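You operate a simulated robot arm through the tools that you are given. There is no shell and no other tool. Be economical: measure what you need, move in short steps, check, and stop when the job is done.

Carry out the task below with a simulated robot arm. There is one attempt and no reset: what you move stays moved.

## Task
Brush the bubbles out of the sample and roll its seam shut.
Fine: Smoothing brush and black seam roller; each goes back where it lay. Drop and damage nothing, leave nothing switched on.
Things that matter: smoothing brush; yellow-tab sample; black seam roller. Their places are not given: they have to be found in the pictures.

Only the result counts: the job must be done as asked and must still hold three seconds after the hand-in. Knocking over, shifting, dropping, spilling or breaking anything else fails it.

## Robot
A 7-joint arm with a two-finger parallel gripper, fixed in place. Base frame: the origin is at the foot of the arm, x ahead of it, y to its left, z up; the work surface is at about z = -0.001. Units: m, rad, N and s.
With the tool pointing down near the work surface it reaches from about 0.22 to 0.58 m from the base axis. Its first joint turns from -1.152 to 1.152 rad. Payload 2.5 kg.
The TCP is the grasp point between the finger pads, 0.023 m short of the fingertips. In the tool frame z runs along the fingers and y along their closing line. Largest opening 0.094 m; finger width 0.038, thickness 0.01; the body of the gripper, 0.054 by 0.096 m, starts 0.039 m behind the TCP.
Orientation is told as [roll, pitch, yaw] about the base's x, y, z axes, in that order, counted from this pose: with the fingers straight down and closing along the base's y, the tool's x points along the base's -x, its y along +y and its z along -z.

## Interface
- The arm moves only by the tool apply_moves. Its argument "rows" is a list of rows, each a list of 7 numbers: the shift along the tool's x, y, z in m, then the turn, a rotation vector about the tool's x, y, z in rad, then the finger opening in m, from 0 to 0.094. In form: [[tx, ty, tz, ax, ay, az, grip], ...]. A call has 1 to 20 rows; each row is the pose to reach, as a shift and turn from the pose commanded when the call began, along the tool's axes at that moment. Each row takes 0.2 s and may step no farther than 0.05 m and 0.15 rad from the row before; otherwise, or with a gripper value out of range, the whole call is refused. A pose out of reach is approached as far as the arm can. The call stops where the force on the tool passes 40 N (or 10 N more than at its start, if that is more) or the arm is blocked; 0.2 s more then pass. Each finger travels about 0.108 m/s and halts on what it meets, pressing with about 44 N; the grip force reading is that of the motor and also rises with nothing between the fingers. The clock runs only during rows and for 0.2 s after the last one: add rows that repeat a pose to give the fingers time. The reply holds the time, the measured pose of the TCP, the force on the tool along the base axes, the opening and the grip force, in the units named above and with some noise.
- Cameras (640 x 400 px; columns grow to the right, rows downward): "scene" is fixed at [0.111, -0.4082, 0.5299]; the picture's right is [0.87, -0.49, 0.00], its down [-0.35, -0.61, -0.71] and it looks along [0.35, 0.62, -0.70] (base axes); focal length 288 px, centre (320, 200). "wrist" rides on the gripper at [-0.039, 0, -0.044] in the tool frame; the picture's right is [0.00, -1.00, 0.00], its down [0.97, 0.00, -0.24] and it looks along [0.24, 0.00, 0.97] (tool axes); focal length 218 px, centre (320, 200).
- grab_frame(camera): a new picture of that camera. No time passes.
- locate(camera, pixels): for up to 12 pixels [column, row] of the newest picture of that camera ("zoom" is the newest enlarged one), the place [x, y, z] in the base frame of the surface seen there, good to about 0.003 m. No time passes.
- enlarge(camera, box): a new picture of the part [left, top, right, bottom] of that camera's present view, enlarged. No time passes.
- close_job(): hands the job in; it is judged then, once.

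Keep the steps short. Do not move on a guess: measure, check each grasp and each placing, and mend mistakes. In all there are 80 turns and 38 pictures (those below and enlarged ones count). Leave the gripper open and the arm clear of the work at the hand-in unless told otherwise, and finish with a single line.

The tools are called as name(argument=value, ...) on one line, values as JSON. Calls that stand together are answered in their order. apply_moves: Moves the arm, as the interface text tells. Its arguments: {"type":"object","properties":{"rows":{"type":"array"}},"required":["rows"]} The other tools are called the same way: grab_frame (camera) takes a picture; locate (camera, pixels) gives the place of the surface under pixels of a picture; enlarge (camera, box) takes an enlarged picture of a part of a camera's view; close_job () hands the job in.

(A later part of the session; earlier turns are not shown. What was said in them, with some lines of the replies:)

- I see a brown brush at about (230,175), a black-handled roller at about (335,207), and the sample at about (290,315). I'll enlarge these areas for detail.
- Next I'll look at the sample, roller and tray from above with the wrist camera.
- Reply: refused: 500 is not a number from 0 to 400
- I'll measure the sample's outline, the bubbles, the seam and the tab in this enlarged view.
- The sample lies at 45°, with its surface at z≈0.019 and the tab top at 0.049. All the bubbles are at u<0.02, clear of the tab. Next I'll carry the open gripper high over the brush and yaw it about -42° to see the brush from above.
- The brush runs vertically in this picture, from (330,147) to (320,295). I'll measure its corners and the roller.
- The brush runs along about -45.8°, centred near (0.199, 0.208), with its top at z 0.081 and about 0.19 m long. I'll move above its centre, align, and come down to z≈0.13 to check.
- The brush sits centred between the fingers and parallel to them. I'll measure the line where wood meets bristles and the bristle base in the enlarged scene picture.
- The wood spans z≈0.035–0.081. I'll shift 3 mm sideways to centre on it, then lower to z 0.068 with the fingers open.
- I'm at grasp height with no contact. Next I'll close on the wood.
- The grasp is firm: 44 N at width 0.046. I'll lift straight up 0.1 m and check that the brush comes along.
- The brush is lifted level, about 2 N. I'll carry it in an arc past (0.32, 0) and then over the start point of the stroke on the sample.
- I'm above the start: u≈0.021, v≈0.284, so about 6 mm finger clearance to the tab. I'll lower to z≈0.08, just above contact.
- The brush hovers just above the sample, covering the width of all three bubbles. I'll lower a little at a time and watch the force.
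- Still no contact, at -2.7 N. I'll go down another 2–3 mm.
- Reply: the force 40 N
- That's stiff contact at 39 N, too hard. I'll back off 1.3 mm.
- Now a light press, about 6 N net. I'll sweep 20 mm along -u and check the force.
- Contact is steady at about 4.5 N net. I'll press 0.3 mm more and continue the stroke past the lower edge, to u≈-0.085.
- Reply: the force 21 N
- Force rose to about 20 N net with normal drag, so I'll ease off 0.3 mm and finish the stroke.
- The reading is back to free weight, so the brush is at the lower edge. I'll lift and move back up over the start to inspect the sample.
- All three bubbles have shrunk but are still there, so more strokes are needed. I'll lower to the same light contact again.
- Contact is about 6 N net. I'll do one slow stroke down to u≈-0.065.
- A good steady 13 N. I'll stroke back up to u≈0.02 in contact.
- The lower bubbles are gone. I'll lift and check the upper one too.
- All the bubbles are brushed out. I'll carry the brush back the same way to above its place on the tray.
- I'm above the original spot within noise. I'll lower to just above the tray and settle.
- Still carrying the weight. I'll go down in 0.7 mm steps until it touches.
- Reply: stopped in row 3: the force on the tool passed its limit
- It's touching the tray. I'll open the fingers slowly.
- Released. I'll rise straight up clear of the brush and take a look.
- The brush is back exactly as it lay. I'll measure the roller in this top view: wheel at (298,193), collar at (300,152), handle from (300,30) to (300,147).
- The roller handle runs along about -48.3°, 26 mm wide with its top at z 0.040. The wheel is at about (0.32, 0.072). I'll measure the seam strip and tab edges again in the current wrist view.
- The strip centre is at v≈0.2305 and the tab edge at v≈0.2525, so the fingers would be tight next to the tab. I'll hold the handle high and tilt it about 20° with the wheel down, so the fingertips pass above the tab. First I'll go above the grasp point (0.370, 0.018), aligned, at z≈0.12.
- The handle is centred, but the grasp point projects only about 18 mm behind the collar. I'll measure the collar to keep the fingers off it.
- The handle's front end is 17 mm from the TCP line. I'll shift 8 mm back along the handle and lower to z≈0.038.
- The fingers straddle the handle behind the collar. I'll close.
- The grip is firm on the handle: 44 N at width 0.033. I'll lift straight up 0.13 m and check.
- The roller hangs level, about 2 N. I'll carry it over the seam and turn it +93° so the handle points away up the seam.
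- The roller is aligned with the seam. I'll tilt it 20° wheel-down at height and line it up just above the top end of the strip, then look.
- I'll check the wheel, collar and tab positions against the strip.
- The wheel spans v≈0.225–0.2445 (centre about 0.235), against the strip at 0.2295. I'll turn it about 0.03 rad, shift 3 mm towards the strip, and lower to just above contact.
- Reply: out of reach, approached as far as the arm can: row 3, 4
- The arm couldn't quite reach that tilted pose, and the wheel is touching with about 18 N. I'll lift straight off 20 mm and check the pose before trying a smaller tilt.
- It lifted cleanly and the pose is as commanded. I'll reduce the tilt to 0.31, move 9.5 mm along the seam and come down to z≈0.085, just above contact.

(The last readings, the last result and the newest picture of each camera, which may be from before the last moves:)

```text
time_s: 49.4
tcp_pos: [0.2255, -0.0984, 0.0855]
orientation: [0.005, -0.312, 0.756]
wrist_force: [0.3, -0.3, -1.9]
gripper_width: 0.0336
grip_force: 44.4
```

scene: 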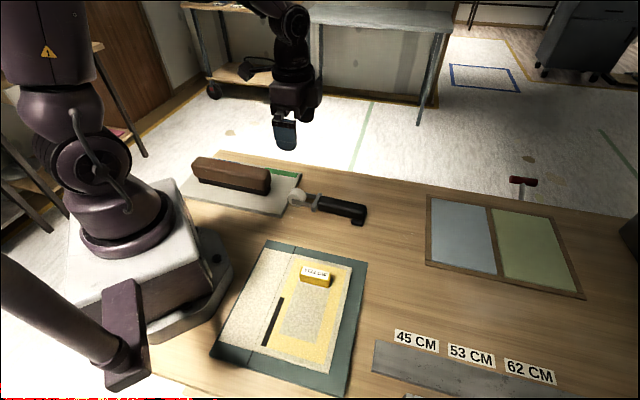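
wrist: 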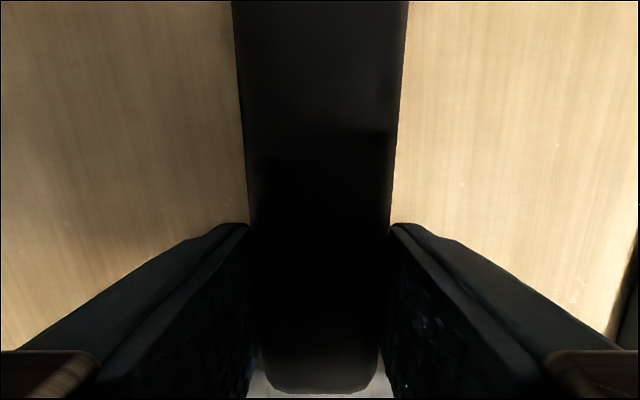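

I reached it with no contact. I'll check the wheel against the strip.

enlarge(camera="scene", box=[220, 250, 340, 350])

locate(camera="zoom", pixels=[[270, 150], [325, 150], [320, 180], [290, 130], [335, 130], [310, 100], [285, 180], [312, 205], [395, 80], [300, 45], [372, 55], [280, 160]])

```text
4.00 times, centred on (280, 300) of scene
```

zoom: 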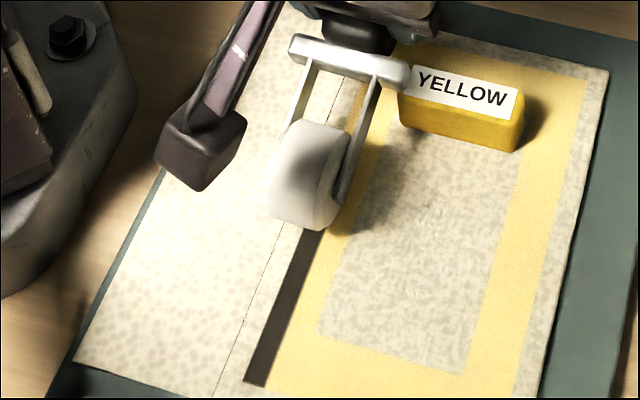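

```text
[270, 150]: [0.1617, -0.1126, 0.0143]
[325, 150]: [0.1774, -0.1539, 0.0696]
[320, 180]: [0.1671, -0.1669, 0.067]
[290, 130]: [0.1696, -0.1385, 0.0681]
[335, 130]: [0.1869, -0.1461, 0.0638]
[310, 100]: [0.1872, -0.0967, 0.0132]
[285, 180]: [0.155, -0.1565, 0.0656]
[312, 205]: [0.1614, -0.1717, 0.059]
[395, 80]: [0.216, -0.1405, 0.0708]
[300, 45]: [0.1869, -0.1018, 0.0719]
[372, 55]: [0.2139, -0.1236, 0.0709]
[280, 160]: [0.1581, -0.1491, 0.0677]
```

The wheel centre is at v≈0.227 and the strip at 0.2295. I'll shift 2 mm and lower gently 4 mm.

apply_moves(rows=[[0, -0.002, 0, 0, 0, 0, 0.01], [0.0006, -0.002, 0.0019, 0, 0, 0, 0.01], [0.0012, -0.002, 0.0038, 0, 0, 0, 0.01], [0.0012, -0.002, 0.0038, 0, 0, 0, 0.01]])

```text
time_s: 50.4
tcp_pos: [0.226, -0.0999, 0.0837]
orientation: [0.004, -0.31, 0.755]
wrist_force: [-0.2, -0.3, -1.8]
gripper_width: 0.0334
grip_force: 43.7
out of reach, approached as far as the arm can: row 3, 4
```

The arm folds out of reach below z≈0.083 with the tool tilted like this. A better way is to put the roller back and regrip it with the tilt built into the grasp, so the tool stays vertical while rolling. First I'll lift and level the tool.

apply_moves(rows=[[-0.0137, 0, -0.0428, 0, 0, 0, 0.01], [-0.0275, 0, -0.0857, 0, 0, 0, 0.01], [-0.0275, 0, -0.0857, 0, 0.105, 0, 0.01], [-0.0275, 0, -0.0857, 0, 0.21, 0, 0.01], [-0.0275, 0, -0.0857, 0, 0.31, 0, 0.01], [-0.0275, 0, -0.0857, 0, 0.31, 0, 0.01]])

```text
time_s: 51.8
tcp_pos: [0.2269, -0.0995, 0.1747]
orientation: [0.0, 0.0, 0.755]
wrist_force: [0.5, -0.6, -1.5]
gripper_width: 0.0335
grip_force: 44.7
```

Level and free. I'll carry the roller back over its resting place, turning it back to -0.842.

apply_moves(rows=[[-0.0156, -0.0017, 0, 0, 0, 0.1331, 0.01], [-0.0312, -0.0035, 0, 0, 0, 0.2662, 0.01], [-0.0469, -0.0052, 0, 0, 0, 0.3993, 0.01], [-0.0625, -0.007, 0, 0, 0, 0.5323, 0.01], [-0.0781, -0.0087, 0, 0, 0, 0.6654, 0.01], [-0.0937, -0.0105, 0, 0, 0, 0.7985, 0.01], [-0.1093, -0.0122, 0, 0, 0, 0.9316, 0.01], [-0.1249, -0.0139, 0, 0, 0, 1.0647, 0.01], [-0.1406, -0.0157, 0, 0, 0, 1.1978, 0.01], [-0.1562, -0.0174, 0, 0, 0, 1.3308, 0.01], [-0.1718, -0.0192, 0, 0, 0, 1.4639, 0.01], [-0.1874, -0.0209, 0, 0, 0, 1.597, 0.01], [-0.1874, -0.0209, 0, 0, 0, 1.597, 0.01], [-0.1874, -0.0209, 0, 0, 0, 1.597, 0.01]])

```text
time_s: 54.8
tcp_pos: [0.3775, 0.0125, 0.1756]
orientation: [0.0, -0.001, -0.844]
wrist_force: [0.0, 0.4, -1.8]
gripper_width: 0.0333
grip_force: 44.3
```

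I'm over its place. I'll lower to about 4 mm above the resting height.

apply_moves(rows=[[0, 0.0005, 0.04, 0, 0, 0, 0.01], [0, 0.0005, 0.08, 0, 0, 0, 0.01], [0, 0.0005, 0.115, 0, 0, 0, 0.01], [0, 0.0005, 0.13, 0, 0, 0, 0.01], [0, 0.0005, 0.134, 0, 0, 0, 0.01], [0, 0.0005, 0.134, 0, 0, 0, 0.01]])

enlarge(camera="scene", box=[270, 150, 420, 245])

```text
time_s: 56.2
tcp_pos: [0.3775, 0.0137, 0.0402]
orientation: [-0.001, 0.0, -0.842]
wrist_force: [0.5, 0.4, -1.8]
gripper_width: 0.0335
grip_force: 44.2
```

```text
4.21 times, centred on (345, 198) of scene
```

zoom: 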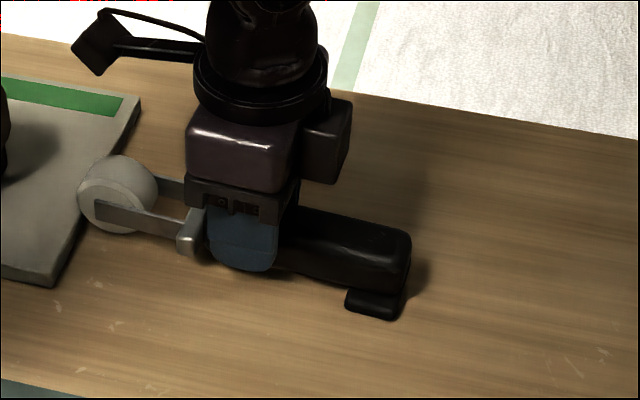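

The roller is level and over its old spot. I'll lower in small steps until it touches.

apply_moves(rows=[[0, 0, 0.001, 0, 0, 0, 0.01], [0, 0, 0.002, 0, 0, 0, 0.01], [0, 0, 0.0025, 0, 0, 0, 0.01], [0, 0, 0.0025, 0, 0, 0, 0.01]])

```text
time_s: 57.2
tcp_pos: [0.3787, 0.0143, 0.0398]
orientation: [0.002, 0.001, -0.844]
wrist_force: [-5.3, 1.5, 21.1]
gripper_width: 0.0335
grip_force: 43.9
```

Contact is a bit firm at 23 N. I'll ease up 1 mm, then release.

apply_moves(rows=[[0, 0, -0.001, 0, 0, 0, 0.01], [0, 0, -0.001, 0, 0, 0, 0.01]])

```text
time_s: 57.8
tcp_pos: [0.3767, 0.0134, 0.0386]
orientation: [-0.001, 0.001, -0.841]
wrist_force: [2.4, 0.8, 2.4]
gripper_width: 0.0335
grip_force: 44.0
```

apply_moves(rows=[[0, 0, 0, 0, 0, 0, 0.034], [0, 0, 0, 0, 0, 0, 0.04], [0, 0, 0, 0, 0, 0, 0.06], [0, 0, 0, 0, 0, 0, 0.094], [0, 0, 0, 0, 0, 0, 0.094], [0, 0, -0.02, 0, 0, 0, 0.094], [0, 0, -0.05, 0, 0, 0, 0.094], [0, 0, -0.05, 0, 0, 0, 0.094]])

grab_frame(camera="wrist")

locate(camera="wrist", pixels=[[320, 60], [320, 150], [320, 200], [320, 225], [320, 232], [320, 245], [320, 260], [320, 300], [320, 330]])

```text
time_s: 59.6
tcp_pos: [0.3774, 0.0132, 0.0887]
orientation: [0.001, 0.002, -0.842]
wrist_force: [-0.1, -0.3, -0.1]
gripper_width: 0.094
grip_force: 0.2
```

```text
5 pictures are left
```

wrist: 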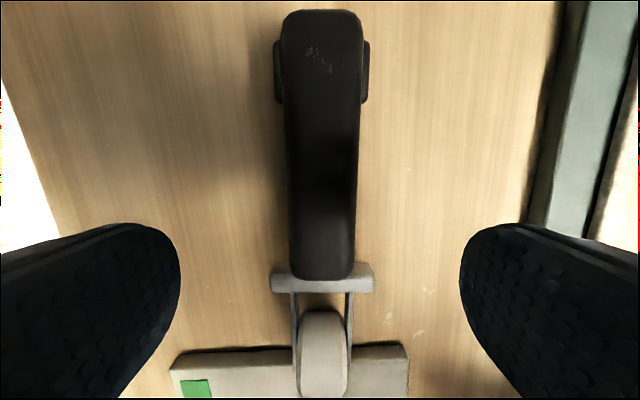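

```text
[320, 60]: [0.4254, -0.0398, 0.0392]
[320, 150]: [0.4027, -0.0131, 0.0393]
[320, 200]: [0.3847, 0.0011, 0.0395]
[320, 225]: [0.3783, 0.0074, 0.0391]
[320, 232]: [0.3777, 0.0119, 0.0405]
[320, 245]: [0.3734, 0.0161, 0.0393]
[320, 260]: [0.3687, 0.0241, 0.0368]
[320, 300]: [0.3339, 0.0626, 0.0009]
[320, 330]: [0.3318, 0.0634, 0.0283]
```

The roller lies exactly as before. I'll tilt the tool +0.28 (fingertips towards the wheel), shift 8 mm back and lower to z≈0.036.

apply_moves(rows=[[-0.004, 0, 0, 0, 0.14, 0, 0.094], [-0.008, 0, 0, 0, 0.28, 0, 0.094], [-0.008, 0, 0.02, 0, 0.28, 0, 0.094], [-0.008, 0, 0.04, 0, 0.28, 0, 0.094], [-0.008, 0, 0.0525, 0, 0.28, 0, 0.094], [-0.008, 0, 0.0525, 0, 0.28, 0, 0.094]])

```text
time_s: 61.0
tcp_pos: [0.3834, 0.0076, 0.0357]
orientation: [0.002, 0.28, -0.842]
wrist_force: [-0.4, 0.0, -0.7]
gripper_width: 0.094
grip_force: 0.1
```

Pose as planned with no contact. I'll close on the handle.

apply_moves(rows=[[0, 0, 0, 0, 0, 0, 0.05], [0, 0, 0, 0, 0, 0, 0.036], [0, 0, 0, 0, 0, 0, 0.026], [0, 0, 0, 0, 0, 0, 0.01], [0, 0, 0, 0, 0, 0, 0.01], [0, 0, 0, 0, 0, 0, 0.01]])

```text
time_s: 62.4
tcp_pos: [0.3838, 0.0071, 0.0354]
orientation: [0.0, 0.281, -0.842]
wrist_force: [0.0, -0.1, 0.5]
gripper_width: 0.0334
grip_force: 44.4
```

Gripped, 44 N at width 0.033. I'll lift straight up 0.13 m, then bring the tool vertical.

apply_moves(rows=[[0.0022, 0, -0.0077, 0, 0, 0, 0.01], [0.0083, 0, -0.0288, 0, 0, 0, 0.01], [0.0193, 0, -0.0673, 0, 0, 0, 0.01], [0.0276, 0, -0.0961, 0, 0, 0, 0.01], [0.0359, 0, -0.125, 0, 0, 0, 0.01], [0.0359, 0, -0.125, 0, -0.14, 0, 0.01], [0.0359, 0, -0.125, 0, -0.28, 0, 0.01], [0.0359, 0, -0.125, 0, -0.28, 0, 0.01]])

```text
time_s: 64.2
tcp_pos: [0.3831, 0.0069, 0.1672]
orientation: [0.001, 0.0, -0.841]
wrist_force: [0.3, -0.6, -1.4]
gripper_width: 0.0333
grip_force: 44.4
```

The tool is vertical and the roller carried with its wheel down. I'll carry it over the top end of the seam with yaw 0.77.

apply_moves(rows=[[0.0023, -0.0145, 0, 0, 0, -0.1343, 0.01], [0.0047, -0.029, 0, 0, 0, -0.2685, 0.01], [0.007, -0.0435, 0, 0, 0, -0.4028, 0.01], [0.0093, -0.058, 0, 0, 0, -0.537, 0.01], [0.0116, -0.0725, 0, 0, 0, -0.6713, 0.01], [0.014, -0.087, 0, 0, 0, -0.8055, 0.01], [0.0163, -0.1014, 0, 0, 0, -0.9398, 0.01], [0.0186, -0.1159, 0, 0, 0, -1.074, 0.01], [0.0209, -0.1304, 0, 0, 0, -1.2083, 0.01], [0.0233, -0.1449, 0, 0, 0, -1.3425, 0.01], [0.0256, -0.1594, 0, 0, 0, -1.4768, 0.01], [0.0279, -0.1739, 0, 0, 0, -1.611, 0.01], [0.0279, -0.1739, 0.035, 0, 0, -1.611, 0.01], [0.0279, -0.1739, 0.07, 0, 0, -1.611, 0.01], [0.0279, -0.1739, 0.08, 0, 0, -1.611, 0.01], [0.0279, -0.1739, 0.08, 0, 0, -1.611, 0.01]])

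enlarge(camera="scene", box=[220, 250, 340, 350])

locate(camera="zoom", pixels=[[290, 150], [325, 150], [320, 180], [290, 130], [330, 130], [310, 120], [285, 180], [312, 205], [395, 60], [300, 35], [280, 160], [300, 160]])

```text
time_s: 67.6
tcp_pos: [0.2335, -0.0881, 0.0854]
orientation: [-0.002, 0.0, 0.769]
wrist_force: [-0.8, 0.3, -1.3]
gripper_width: 0.0338
grip_force: 43.8
```

```text
4.00 times, centred on (280, 300) of scene
```

zoom: 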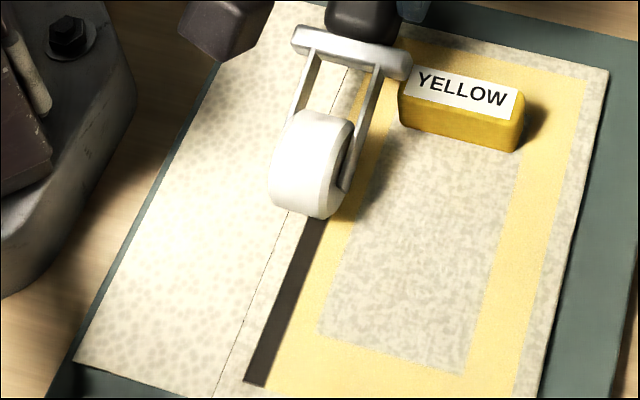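

```text
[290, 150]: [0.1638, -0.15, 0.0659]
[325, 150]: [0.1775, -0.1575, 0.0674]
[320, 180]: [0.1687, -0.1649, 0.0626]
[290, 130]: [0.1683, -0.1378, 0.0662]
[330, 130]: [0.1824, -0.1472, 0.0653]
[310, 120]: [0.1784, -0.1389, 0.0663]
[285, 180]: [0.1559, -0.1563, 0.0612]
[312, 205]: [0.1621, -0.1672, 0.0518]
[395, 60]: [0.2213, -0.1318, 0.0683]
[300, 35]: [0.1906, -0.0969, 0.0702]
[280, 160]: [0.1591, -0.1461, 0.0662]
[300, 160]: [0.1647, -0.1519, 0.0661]
```

The wheel centre is at v≈0.227, u≈0.018. I'll shift 2 mm onto the strip and 7 mm up the seam, so it starts above the strip's end, then lower 4 mm slowly.

apply_moves(rows=[[-0.007, -0.002, 0, 0, 0, 0, 0.01], [-0.007, -0.002, 0.002, 0, 0, 0, 0.01], [-0.007, -0.002, 0.004, 0, 0, 0, 0.01], [-0.007, -0.002, 0.004, 0, 0, 0, 0.01]])

```text
time_s: 68.6
tcp_pos: [0.2404, -0.0837, 0.0824]
orientation: [0.001, 0.0, 0.77]
wrist_force: [-0.5, 0.1, -1.1]
gripper_width: 0.0337
grip_force: 44.4
```

No contact yet. I'll lower another 2 mm.

apply_moves(rows=[[0, 0, 0.001, 0, 0, 0, 0.01], [0, 0, 0.002, 0, 0, 0, 0.01], [0, 0, 0.002, 0, 0, 0, 0.01]])

```text
time_s: 69.4
tcp_pos: [0.2423, -0.0845, 0.0801]
orientation: [0.001, -0.001, 0.766]
wrist_force: [-2.2, 1.9, 11.3]
gripper_width: 0.0335
grip_force: 44.2
```

Contact at about 13 N on the strip line. I'll roll 30 mm down the seam and check.

apply_moves(rows=[[0.006, -0.0001, 0, 0, 0, 0, 0.01], [0.012, -0.0002, 0, 0, 0, 0, 0.01], [0.018, -0.0003, 0, 0, 0, 0, 0.01], [0.024, -0.0004, 0, 0, 0, 0, 0.01], [0.03, -0.0005, 0, 0, 0, 0, 0.01]])

```text
time_s: 70.6
tcp_pos: [0.2207, -0.1062, 0.0799]
orientation: [0.0, 0.0, 0.769]
wrist_force: [0.0, 0.1, -2.3]
gripper_width: 0.0336
grip_force: 43.6
```

Contact was lost, with the handle probably settling slightly in the grip. I'll go back up the 30 mm and press again a little deeper.

apply_moves(rows=[[-0.01, 0.0002, 0, 0, 0, 0, 0.01], [-0.02, 0.0003, 0, 0, 0, 0, 0.01], [-0.03, 0.0005, 0, 0, 0, 0, 0.01], [-0.03, 0.0005, 0.001, 0, 0, 0, 0.01], [-0.03, 0.0005, 0.001, 0, 0, 0, 0.01]])

```text
time_s: 71.8
tcp_pos: [0.2411, -0.0844, 0.0799]
orientation: [0.0, 0.001, 0.767]
wrist_force: [-2.0, -0.7, 22.9]
gripper_width: 0.0333
grip_force: 43.3
```

Contact at the start but none 30 mm further on suggests the collar may be touching the tab's corner there. I'll lift 15 mm and inspect.

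apply_moves(rows=[[0, 0, -0.008, 0, 0, 0, 0.01], [0, 0, -0.016, 0, 0, 0, 0.01], [0, 0, -0.016, 0, 0, 0, 0.01]])

enlarge(camera="scene", box=[220, 250, 340, 350])

locate(camera="zoom", pixels=[[403, 90], [400, 115], [420, 75], [445, 80], [520, 95], [290, 230], [318, 235], [305, 235], [405, 40], [410, 55], [300, 25], [515, 150]])

```text
time_s: 72.6
tcp_pos: [0.2408, -0.0843, 0.0949]
orientation: [0.002, 0.0, 0.77]
wrist_force: [0.0, -0.2, -1.5]
gripper_width: 0.0337
grip_force: 43.7
```

```text
4.00 times, centred on (280, 300) of scene
```

zoom: 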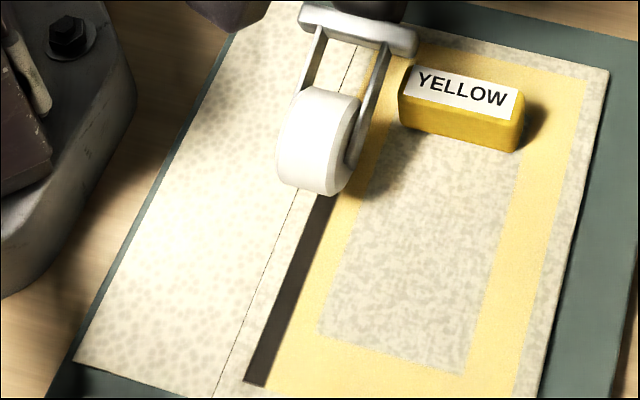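

```text
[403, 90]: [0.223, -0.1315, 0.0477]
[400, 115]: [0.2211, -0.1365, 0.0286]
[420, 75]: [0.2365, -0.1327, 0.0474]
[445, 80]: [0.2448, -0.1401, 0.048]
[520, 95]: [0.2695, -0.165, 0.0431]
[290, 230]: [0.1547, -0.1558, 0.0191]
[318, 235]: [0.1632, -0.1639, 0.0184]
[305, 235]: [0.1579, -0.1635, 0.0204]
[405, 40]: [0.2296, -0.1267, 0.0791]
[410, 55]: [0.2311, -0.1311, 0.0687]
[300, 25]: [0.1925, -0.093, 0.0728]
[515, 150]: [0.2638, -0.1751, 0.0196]
```

The tab hasn't moved. The collar's edge comes close over the tab's corner, so I'll add 0.12 rad of tilt (raising the collar about 5 mm), shift 1 mm away and start with the wheel just above the strip's end.

apply_moves(rows=[[0.007, 0.0008, 0, 0, -0.06, 0, 0.01], [0.014, 0.0008, 0, 0, -0.12, 0, 0.01], [0.014, 0.0008, 0.0025, 0, -0.12, 0, 0.01], [0.014, 0.0008, 0.0025, 0, -0.12, 0, 0.01]])

```text
time_s: 73.6
tcp_pos: [0.2291, -0.0943, 0.0929]
orientation: [0.001, -0.121, 0.769]
wrist_force: [0.2, -0.3, -1.6]
gripper_width: 0.0335
grip_force: 43.6
```

I reached it freely. I'll lower 3 mm.

apply_moves(rows=[[0.0002, 0, 0.0015, 0, 0, 0, 0.01], [0.0004, 0, 0.003, 0, 0, 0, 0.01], [0.0004, 0, 0.003, 0, 0, 0, 0.01]])

```text
time_s: 74.4
tcp_pos: [0.231, -0.0932, 0.0907]
orientation: [0.001, -0.12, 0.772]
wrist_force: [-0.6, -0.6, -1.8]
gripper_width: 0.0335
grip_force: 43.9
```

apply_moves(rows=[[0.0001, 0, 0.001, 0, 0, 0, 0.01], [0.0002, 0, 0.0018, 0, 0, 0, 0.01], [0.0002, 0, 0.0018, 0, 0, 0, 0.01]])

```text
time_s: 75.2
tcp_pos: [0.2312, -0.0942, 0.088]
orientation: [-0.001, -0.119, 0.771]
wrist_force: [-0.1, 0.2, 16.7]
gripper_width: 0.0334
grip_force: 43.4
```

Clean vertical contact at 18 N. I'll roll 24 mm down the seam with a very slight lowering.

apply_moves(rows=[[0.006, -0.0001, -0.0006, 0, 0, 0, 0.01], [0.0119, -0.0002, -0.0012, 0, 0, 0, 0.01], [0.0179, -0.0003, -0.0019, 0, 0, 0, 0.01], [0.0238, -0.0004, -0.0026, 0, 0, 0, 0.01]])

```text
time_s: 76.2
tcp_pos: [0.2122, -0.1097, 0.0874]
orientation: [-0.002, -0.12, 0.769]
wrist_force: [-0.7, -0.3, 7.3]
gripper_width: 0.0336
grip_force: 44.3
```

Still in contact at 9 N. I'll continue 36 mm, lowering 0.4 mm over that distance.

apply_moves(rows=[[0.006, -0.0003, -0.0004, 0, 0, 0, 0.01], [0.0119, -0.0006, -0.0011, 0, 0, 0, 0.01], [0.0179, -0.0008, -0.0018, 0, 0, 0, 0.01], [0.0238, -0.001, -0.0025, 0, 0, 0, 0.01], [0.0298, -0.0012, -0.0032, 0, 0, 0, 0.01], [0.0357, -0.0014, -0.0039, 0, 0, 0, 0.01]])

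```text
time_s: 77.6
tcp_pos: [0.1883, -0.1361, 0.0867]
orientation: [0.002, -0.121, 0.769]
wrist_force: [-2.5, 3.6, 6.8]
gripper_width: 0.0336
grip_force: 44.1
```

8.5 N, still on the strip. I'll roll the last 36 mm past the strip's lower end.

apply_moves(rows=[[0.006, -0.0001, -0.0005, 0, 0, 0, 0.01], [0.0119, -0.0002, -0.0012, 0, 0, 0, 0.01], [0.0179, -0.0003, -0.0019, 0, 0, 0, 0.01], [0.0238, -0.0004, -0.0026, 0, 0, 0, 0.01], [0.0298, -0.0005, -0.0033, 0, 0, 0, 0.01], [0.0357, -0.0006, -0.004, 0, 0, 0, 0.01]])

enlarge(camera="scene", box=[200, 240, 350, 390])

```text
time_s: 79.0
tcp_pos: [0.1637, -0.1619, 0.0865]
orientation: [0.001, -0.12, 0.768]
wrist_force: [-3.0, 1.4, 13.7]
gripper_width: 0.0332
grip_force: 43.8
```

```text
2.67 times, centred on (275, 315) of scene
```

zoom: 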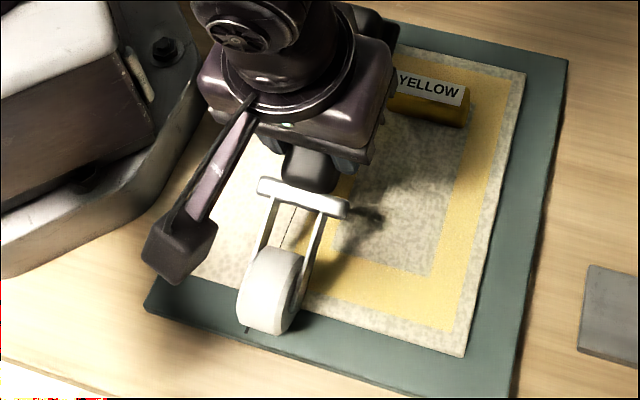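

The dark strip is no longer visible behind the wheel. I'll lift 80 mm, level the tool and back off up the seam to see it fully.

apply_moves(rows=[[-0.0024, 0, -0.0199, 0, 0, 0, 0.01], [-0.0054, 0, -0.0447, 0, 0, 0, 0.01], [-0.0098, 0, -0.0814, 0, 0, 0, 0.01], [-0.05, 0, -0.0766, 0, 0.06, 0, 0.01], [-0.09, 0, -0.072, 0, 0.12, 0, 0.01], [-0.09, 0, -0.072, 0, 0.12, 0, 0.01]])

enlarge(camera="scene", box=[200, 240, 350, 390])

```text
time_s: 80.4
tcp_pos: [0.2208, -0.1042, 0.1694]
orientation: [-0.001, 0.0, 0.769]
wrist_force: [0.4, 0.0, -1.4]
gripper_width: 0.0337
grip_force: 43.6
```

```text
2.67 times, centred on (275, 315) of scene
```

zoom: 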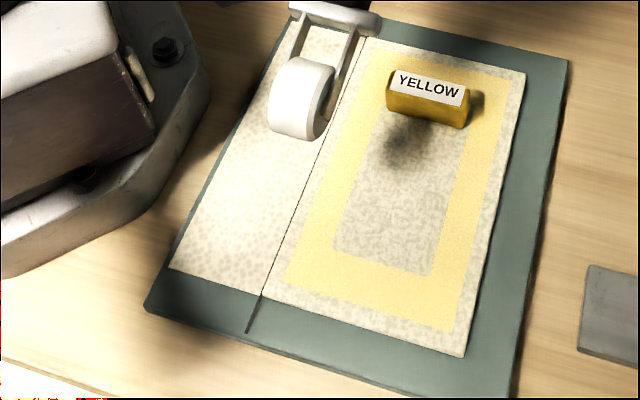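

The seam is shut and all the bubbles are gone. I'll carry the roller back over its place.

apply_moves(rows=[[-0.0162, -0.0028, 0, 0, 0, 0.1343, 0.01], [-0.0324, -0.0055, 0, 0, 0, 0.2685, 0.01], [-0.0486, -0.0083, 0, 0, 0, 0.4028, 0.01], [-0.0648, -0.011, 0, 0, 0, 0.537, 0.01], [-0.081, -0.0138, 0, 0, 0, 0.6713, 0.01], [-0.0973, -0.0166, 0, 0, 0, 0.8055, 0.01], [-0.1135, -0.0193, 0, 0, 0, 0.9398, 0.01], [-0.1297, -0.0221, 0, 0, 0, 1.074, 0.01], [-0.1459, -0.0248, 0, 0, 0, 1.2083, 0.01], [-0.1621, -0.0276, 0, 0, 0, 1.3425, 0.01], [-0.1783, -0.0303, 0, 0, 0, 1.4768, 0.01], [-0.1945, -0.0331, 0, 0, 0, 1.611, 0.01], [-0.1945, -0.0331, 0, 0, 0.14, 1.611, 0.01], [-0.1945, -0.0331, 0, 0, 0.28, 1.611, 0.01], [-0.1945, -0.0331, 0, 0, 0.28, 1.611, 0.01]])

```text
time_s: 83.6
tcp_pos: [0.3834, 0.0063, 0.1692]
orientation: [-0.185, 0.172, -0.868]
wrist_force: [-0.5, -0.1, -2.2]
gripper_width: 0.0338
grip_force: 44.7
```

The combined turn did not compose as intended, leaving a roll of -0.185. At this height it's harmless. I'll apply the computed correction to get [0, 0.28, -0.842].

apply_moves(rows=[[0, 0, 0, -0.0887, 0.0529, -0.0172, 0.01], [0, 0, 0, -0.1774, 0.1057, -0.0344, 0.01], [0, 0, 0, -0.1774, 0.1057, -0.0344, 0.01]])

```text
time_s: 84.4
tcp_pos: [0.3848, 0.0077, 0.1695]
orientation: [0.002, 0.281, -0.841]
wrist_force: [-0.7, -0.6, -2.0]
gripper_width: 0.0336
grip_force: 44.2
```

Orientation is exact. I'll lower vertically to about 5 mm above the rest.

apply_moves(rows=[[-0.0118, 0, 0.041, 0, 0, 0, 0.01], [-0.0236, 0, 0.082, 0, 0, 0, 0.01], [-0.032, 0, 0.1115, 0, 0, 0, 0.01], [-0.0353, 0, 0.123, 0, 0, 0, 0.01], [-0.0353, 0, 0.123, 0, 0, 0, 0.01]])

enlarge(camera="scene", box=[270, 150, 420, 245])

locate(camera="zoom", pixels=[[120, 165], [85, 200], [400, 250], [350, 300], [395, 318], [180, 245]])

```text
time_s: 85.6
tcp_pos: [0.3843, 0.0064, 0.0413]
orientation: [0.002, 0.282, -0.841]
wrist_force: [0.1, -0.2, -0.6]
gripper_width: 0.0336
grip_force: 44.1
```

```text
4.21 times, centred on (345, 198) of scene
```

zoom: 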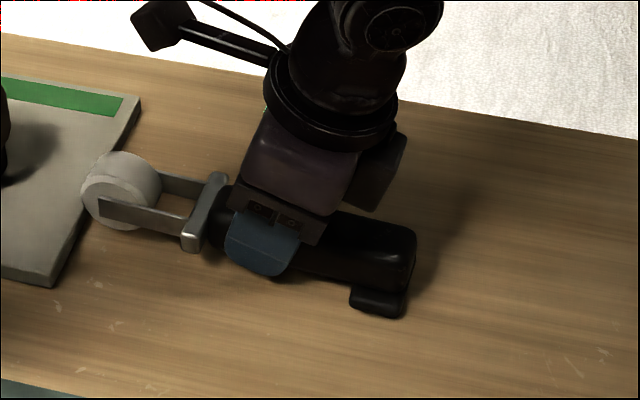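

```text
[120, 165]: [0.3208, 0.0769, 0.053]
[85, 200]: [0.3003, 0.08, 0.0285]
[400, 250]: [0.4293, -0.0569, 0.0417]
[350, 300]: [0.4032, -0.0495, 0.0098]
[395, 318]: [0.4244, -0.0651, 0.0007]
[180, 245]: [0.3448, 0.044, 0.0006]
```

The handle pitched slightly in the grip during rolling: the wheel is about 8 mm high and the foot nearly touching. I'll raise 1 mm and rotate -0.05 rad to level it before lowering.

apply_moves(rows=[[0.0003, 0, -0.001, 0, 0, 0, 0.01], [0.0003, 0, -0.001, 0, -0.05, 0, 0.01], [-0.0003, 0, 0.001, 0, -0.05, 0, 0.01], [-0.0006, 0, 0.002, 0, -0.05, 0, 0.01], [-0.0006, 0, 0.002, 0, -0.05, 0, 0.01]])

```text
time_s: 86.8
tcp_pos: [0.3844, 0.0048, 0.0391]
orientation: [-0.001, 0.23, -0.841]
wrist_force: [-0.5, 0.1, -1.3]
gripper_width: 0.0335
grip_force: 44.5
```

No firm contact. I'll shift 1.3 mm back towards the exact spot and lower in small steps.

apply_moves(rows=[[0.0013, 0, 0.0003, 0, 0, 0, 0.01], [0.0011, 0, 0.0013, 0, 0, 0, 0.01], [0.0009, 0, 0.0022, 0, 0, 0, 0.01], [0.0009, 0, 0.0022, 0, 0, 0, 0.01]])

```text
time_s: 87.8
tcp_pos: [0.3833, 0.0075, 0.0377]
orientation: [0.0, 0.232, -0.842]
wrist_force: [-1.2, 0.2, 6.8]
gripper_width: 0.0332
grip_force: 44.1
```

Contact at about 8 N. To tell which end touches, I'll rotate -0.01 rad (wheel down) and see whether the force drops or rises.

apply_moves(rows=[[0, 0, 0, 0, -0.01, 0, 0.01], [0, 0, 0, 0, -0.01, 0, 0.01]])

```text
time_s: 88.4
tcp_pos: [0.3842, 0.0064, 0.0378]
orientation: [0.001, 0.222, -0.841]
wrist_force: [-1.4, -2.1, 14.2]
gripper_width: 0.0335
grip_force: 43.9
```

Force rose, so the wheel touches first. I'll rotate +0.025 and lower 1.2 mm.

apply_moves(rows=[[0, 0, 0, 0, 0.025, 0, 0.01], [-0.0003, 0, 0.0012, 0, 0.025, 0, 0.01], [-0.0003, 0, 0.0012, 0, 0.025, 0, 0.01]])

```text
time_s: 89.2
tcp_pos: [0.3837, 0.0078, 0.0362]
orientation: [-0.001, 0.246, -0.842]
wrist_force: [-1.2, -0.7, -1.4]
gripper_width: 0.0334
grip_force: 43.8
```

No contact, z 0.0362, against 0.0355 at rest. I'll lower 0.7 mm.

apply_moves(rows=[[-0.0001, 0, 0.0004, 0, 0, 0, 0.01], [-0.0002, 0, 0.0008, 0, 0, 0, 0.01], [-0.0002, 0, 0.0008, 0, 0, 0, 0.01]])

```text
time_s: 90.0
tcp_pos: [0.3829, 0.0071, 0.0364]
orientation: [-0.001, 0.247, -0.84]
wrist_force: [-5.2, 0.9, 15.0]
gripper_width: 0.0335
grip_force: 44.1
```

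Contact at rest height. I'll ease 0.4 mm and open slowly.

apply_moves(rows=[[0.0001, 0, -0.0004, 0, 0, 0, 0.01], [0.0001, 0, -0.0004, 0, 0, 0, 0.01], [0.0001, 0, -0.0004, 0, 0, 0, 0.034], [0.0001, 0, -0.0004, 0, 0, 0, 0.038], [0.0001, 0, -0.0004, 0, 0, 0, 0.05], [0.0001, 0, -0.0004, 0, 0, 0, 0.094], [0.0001, 0, -0.0004, 0, 0, 0, 0.094], [0.0001, 0, -0.0004, 0, 0, 0, 0.094]])

```text
time_s: 91.8
tcp_pos: [0.3834, 0.007, 0.036]
orientation: [-0.001, 0.245, -0.842]
wrist_force: [0.1, 0.4, -0.1]
gripper_width: 0.094
grip_force: 0.0
5 turns are left
```

Released at the original pose. I'll retreat straight up, clear of the work.

apply_moves(rows=[[0.0049, 0, -0.0194, 0, 0, 0, 0.094], [0.0122, 0, -0.0485, 0, 0, 0, 0.094], [0.0243, 0, -0.097, 0, 0, 0, 0.094], [0.0352, 0, -0.1407, 0, 0, 0, 0.094], [0.0462, 0, -0.1843, 0, 0, 0, 0.094], [0.0462, 0, -0.1843, 0, 0, 0, 0.094]])

```text
time_s: 93.2
tcp_pos: [0.3823, 0.0073, 0.2248]
orientation: [-0.001, 0.247, -0.842]
wrist_force: [0.4, -0.6, -0.2]
gripper_width: 0.0939
grip_force: 0.1
4 turns are left
```

The arm is clear, the gripper is open and both tools are back, so I'll hand the job in.

close_job()

```text
The job is handed in.
```

The bubbles are brushed out, the seam is rolled shut, and the brush and roller are back where they lay; I had no pictures left to check the roller's final resting place, so that rests on the position and force readings.
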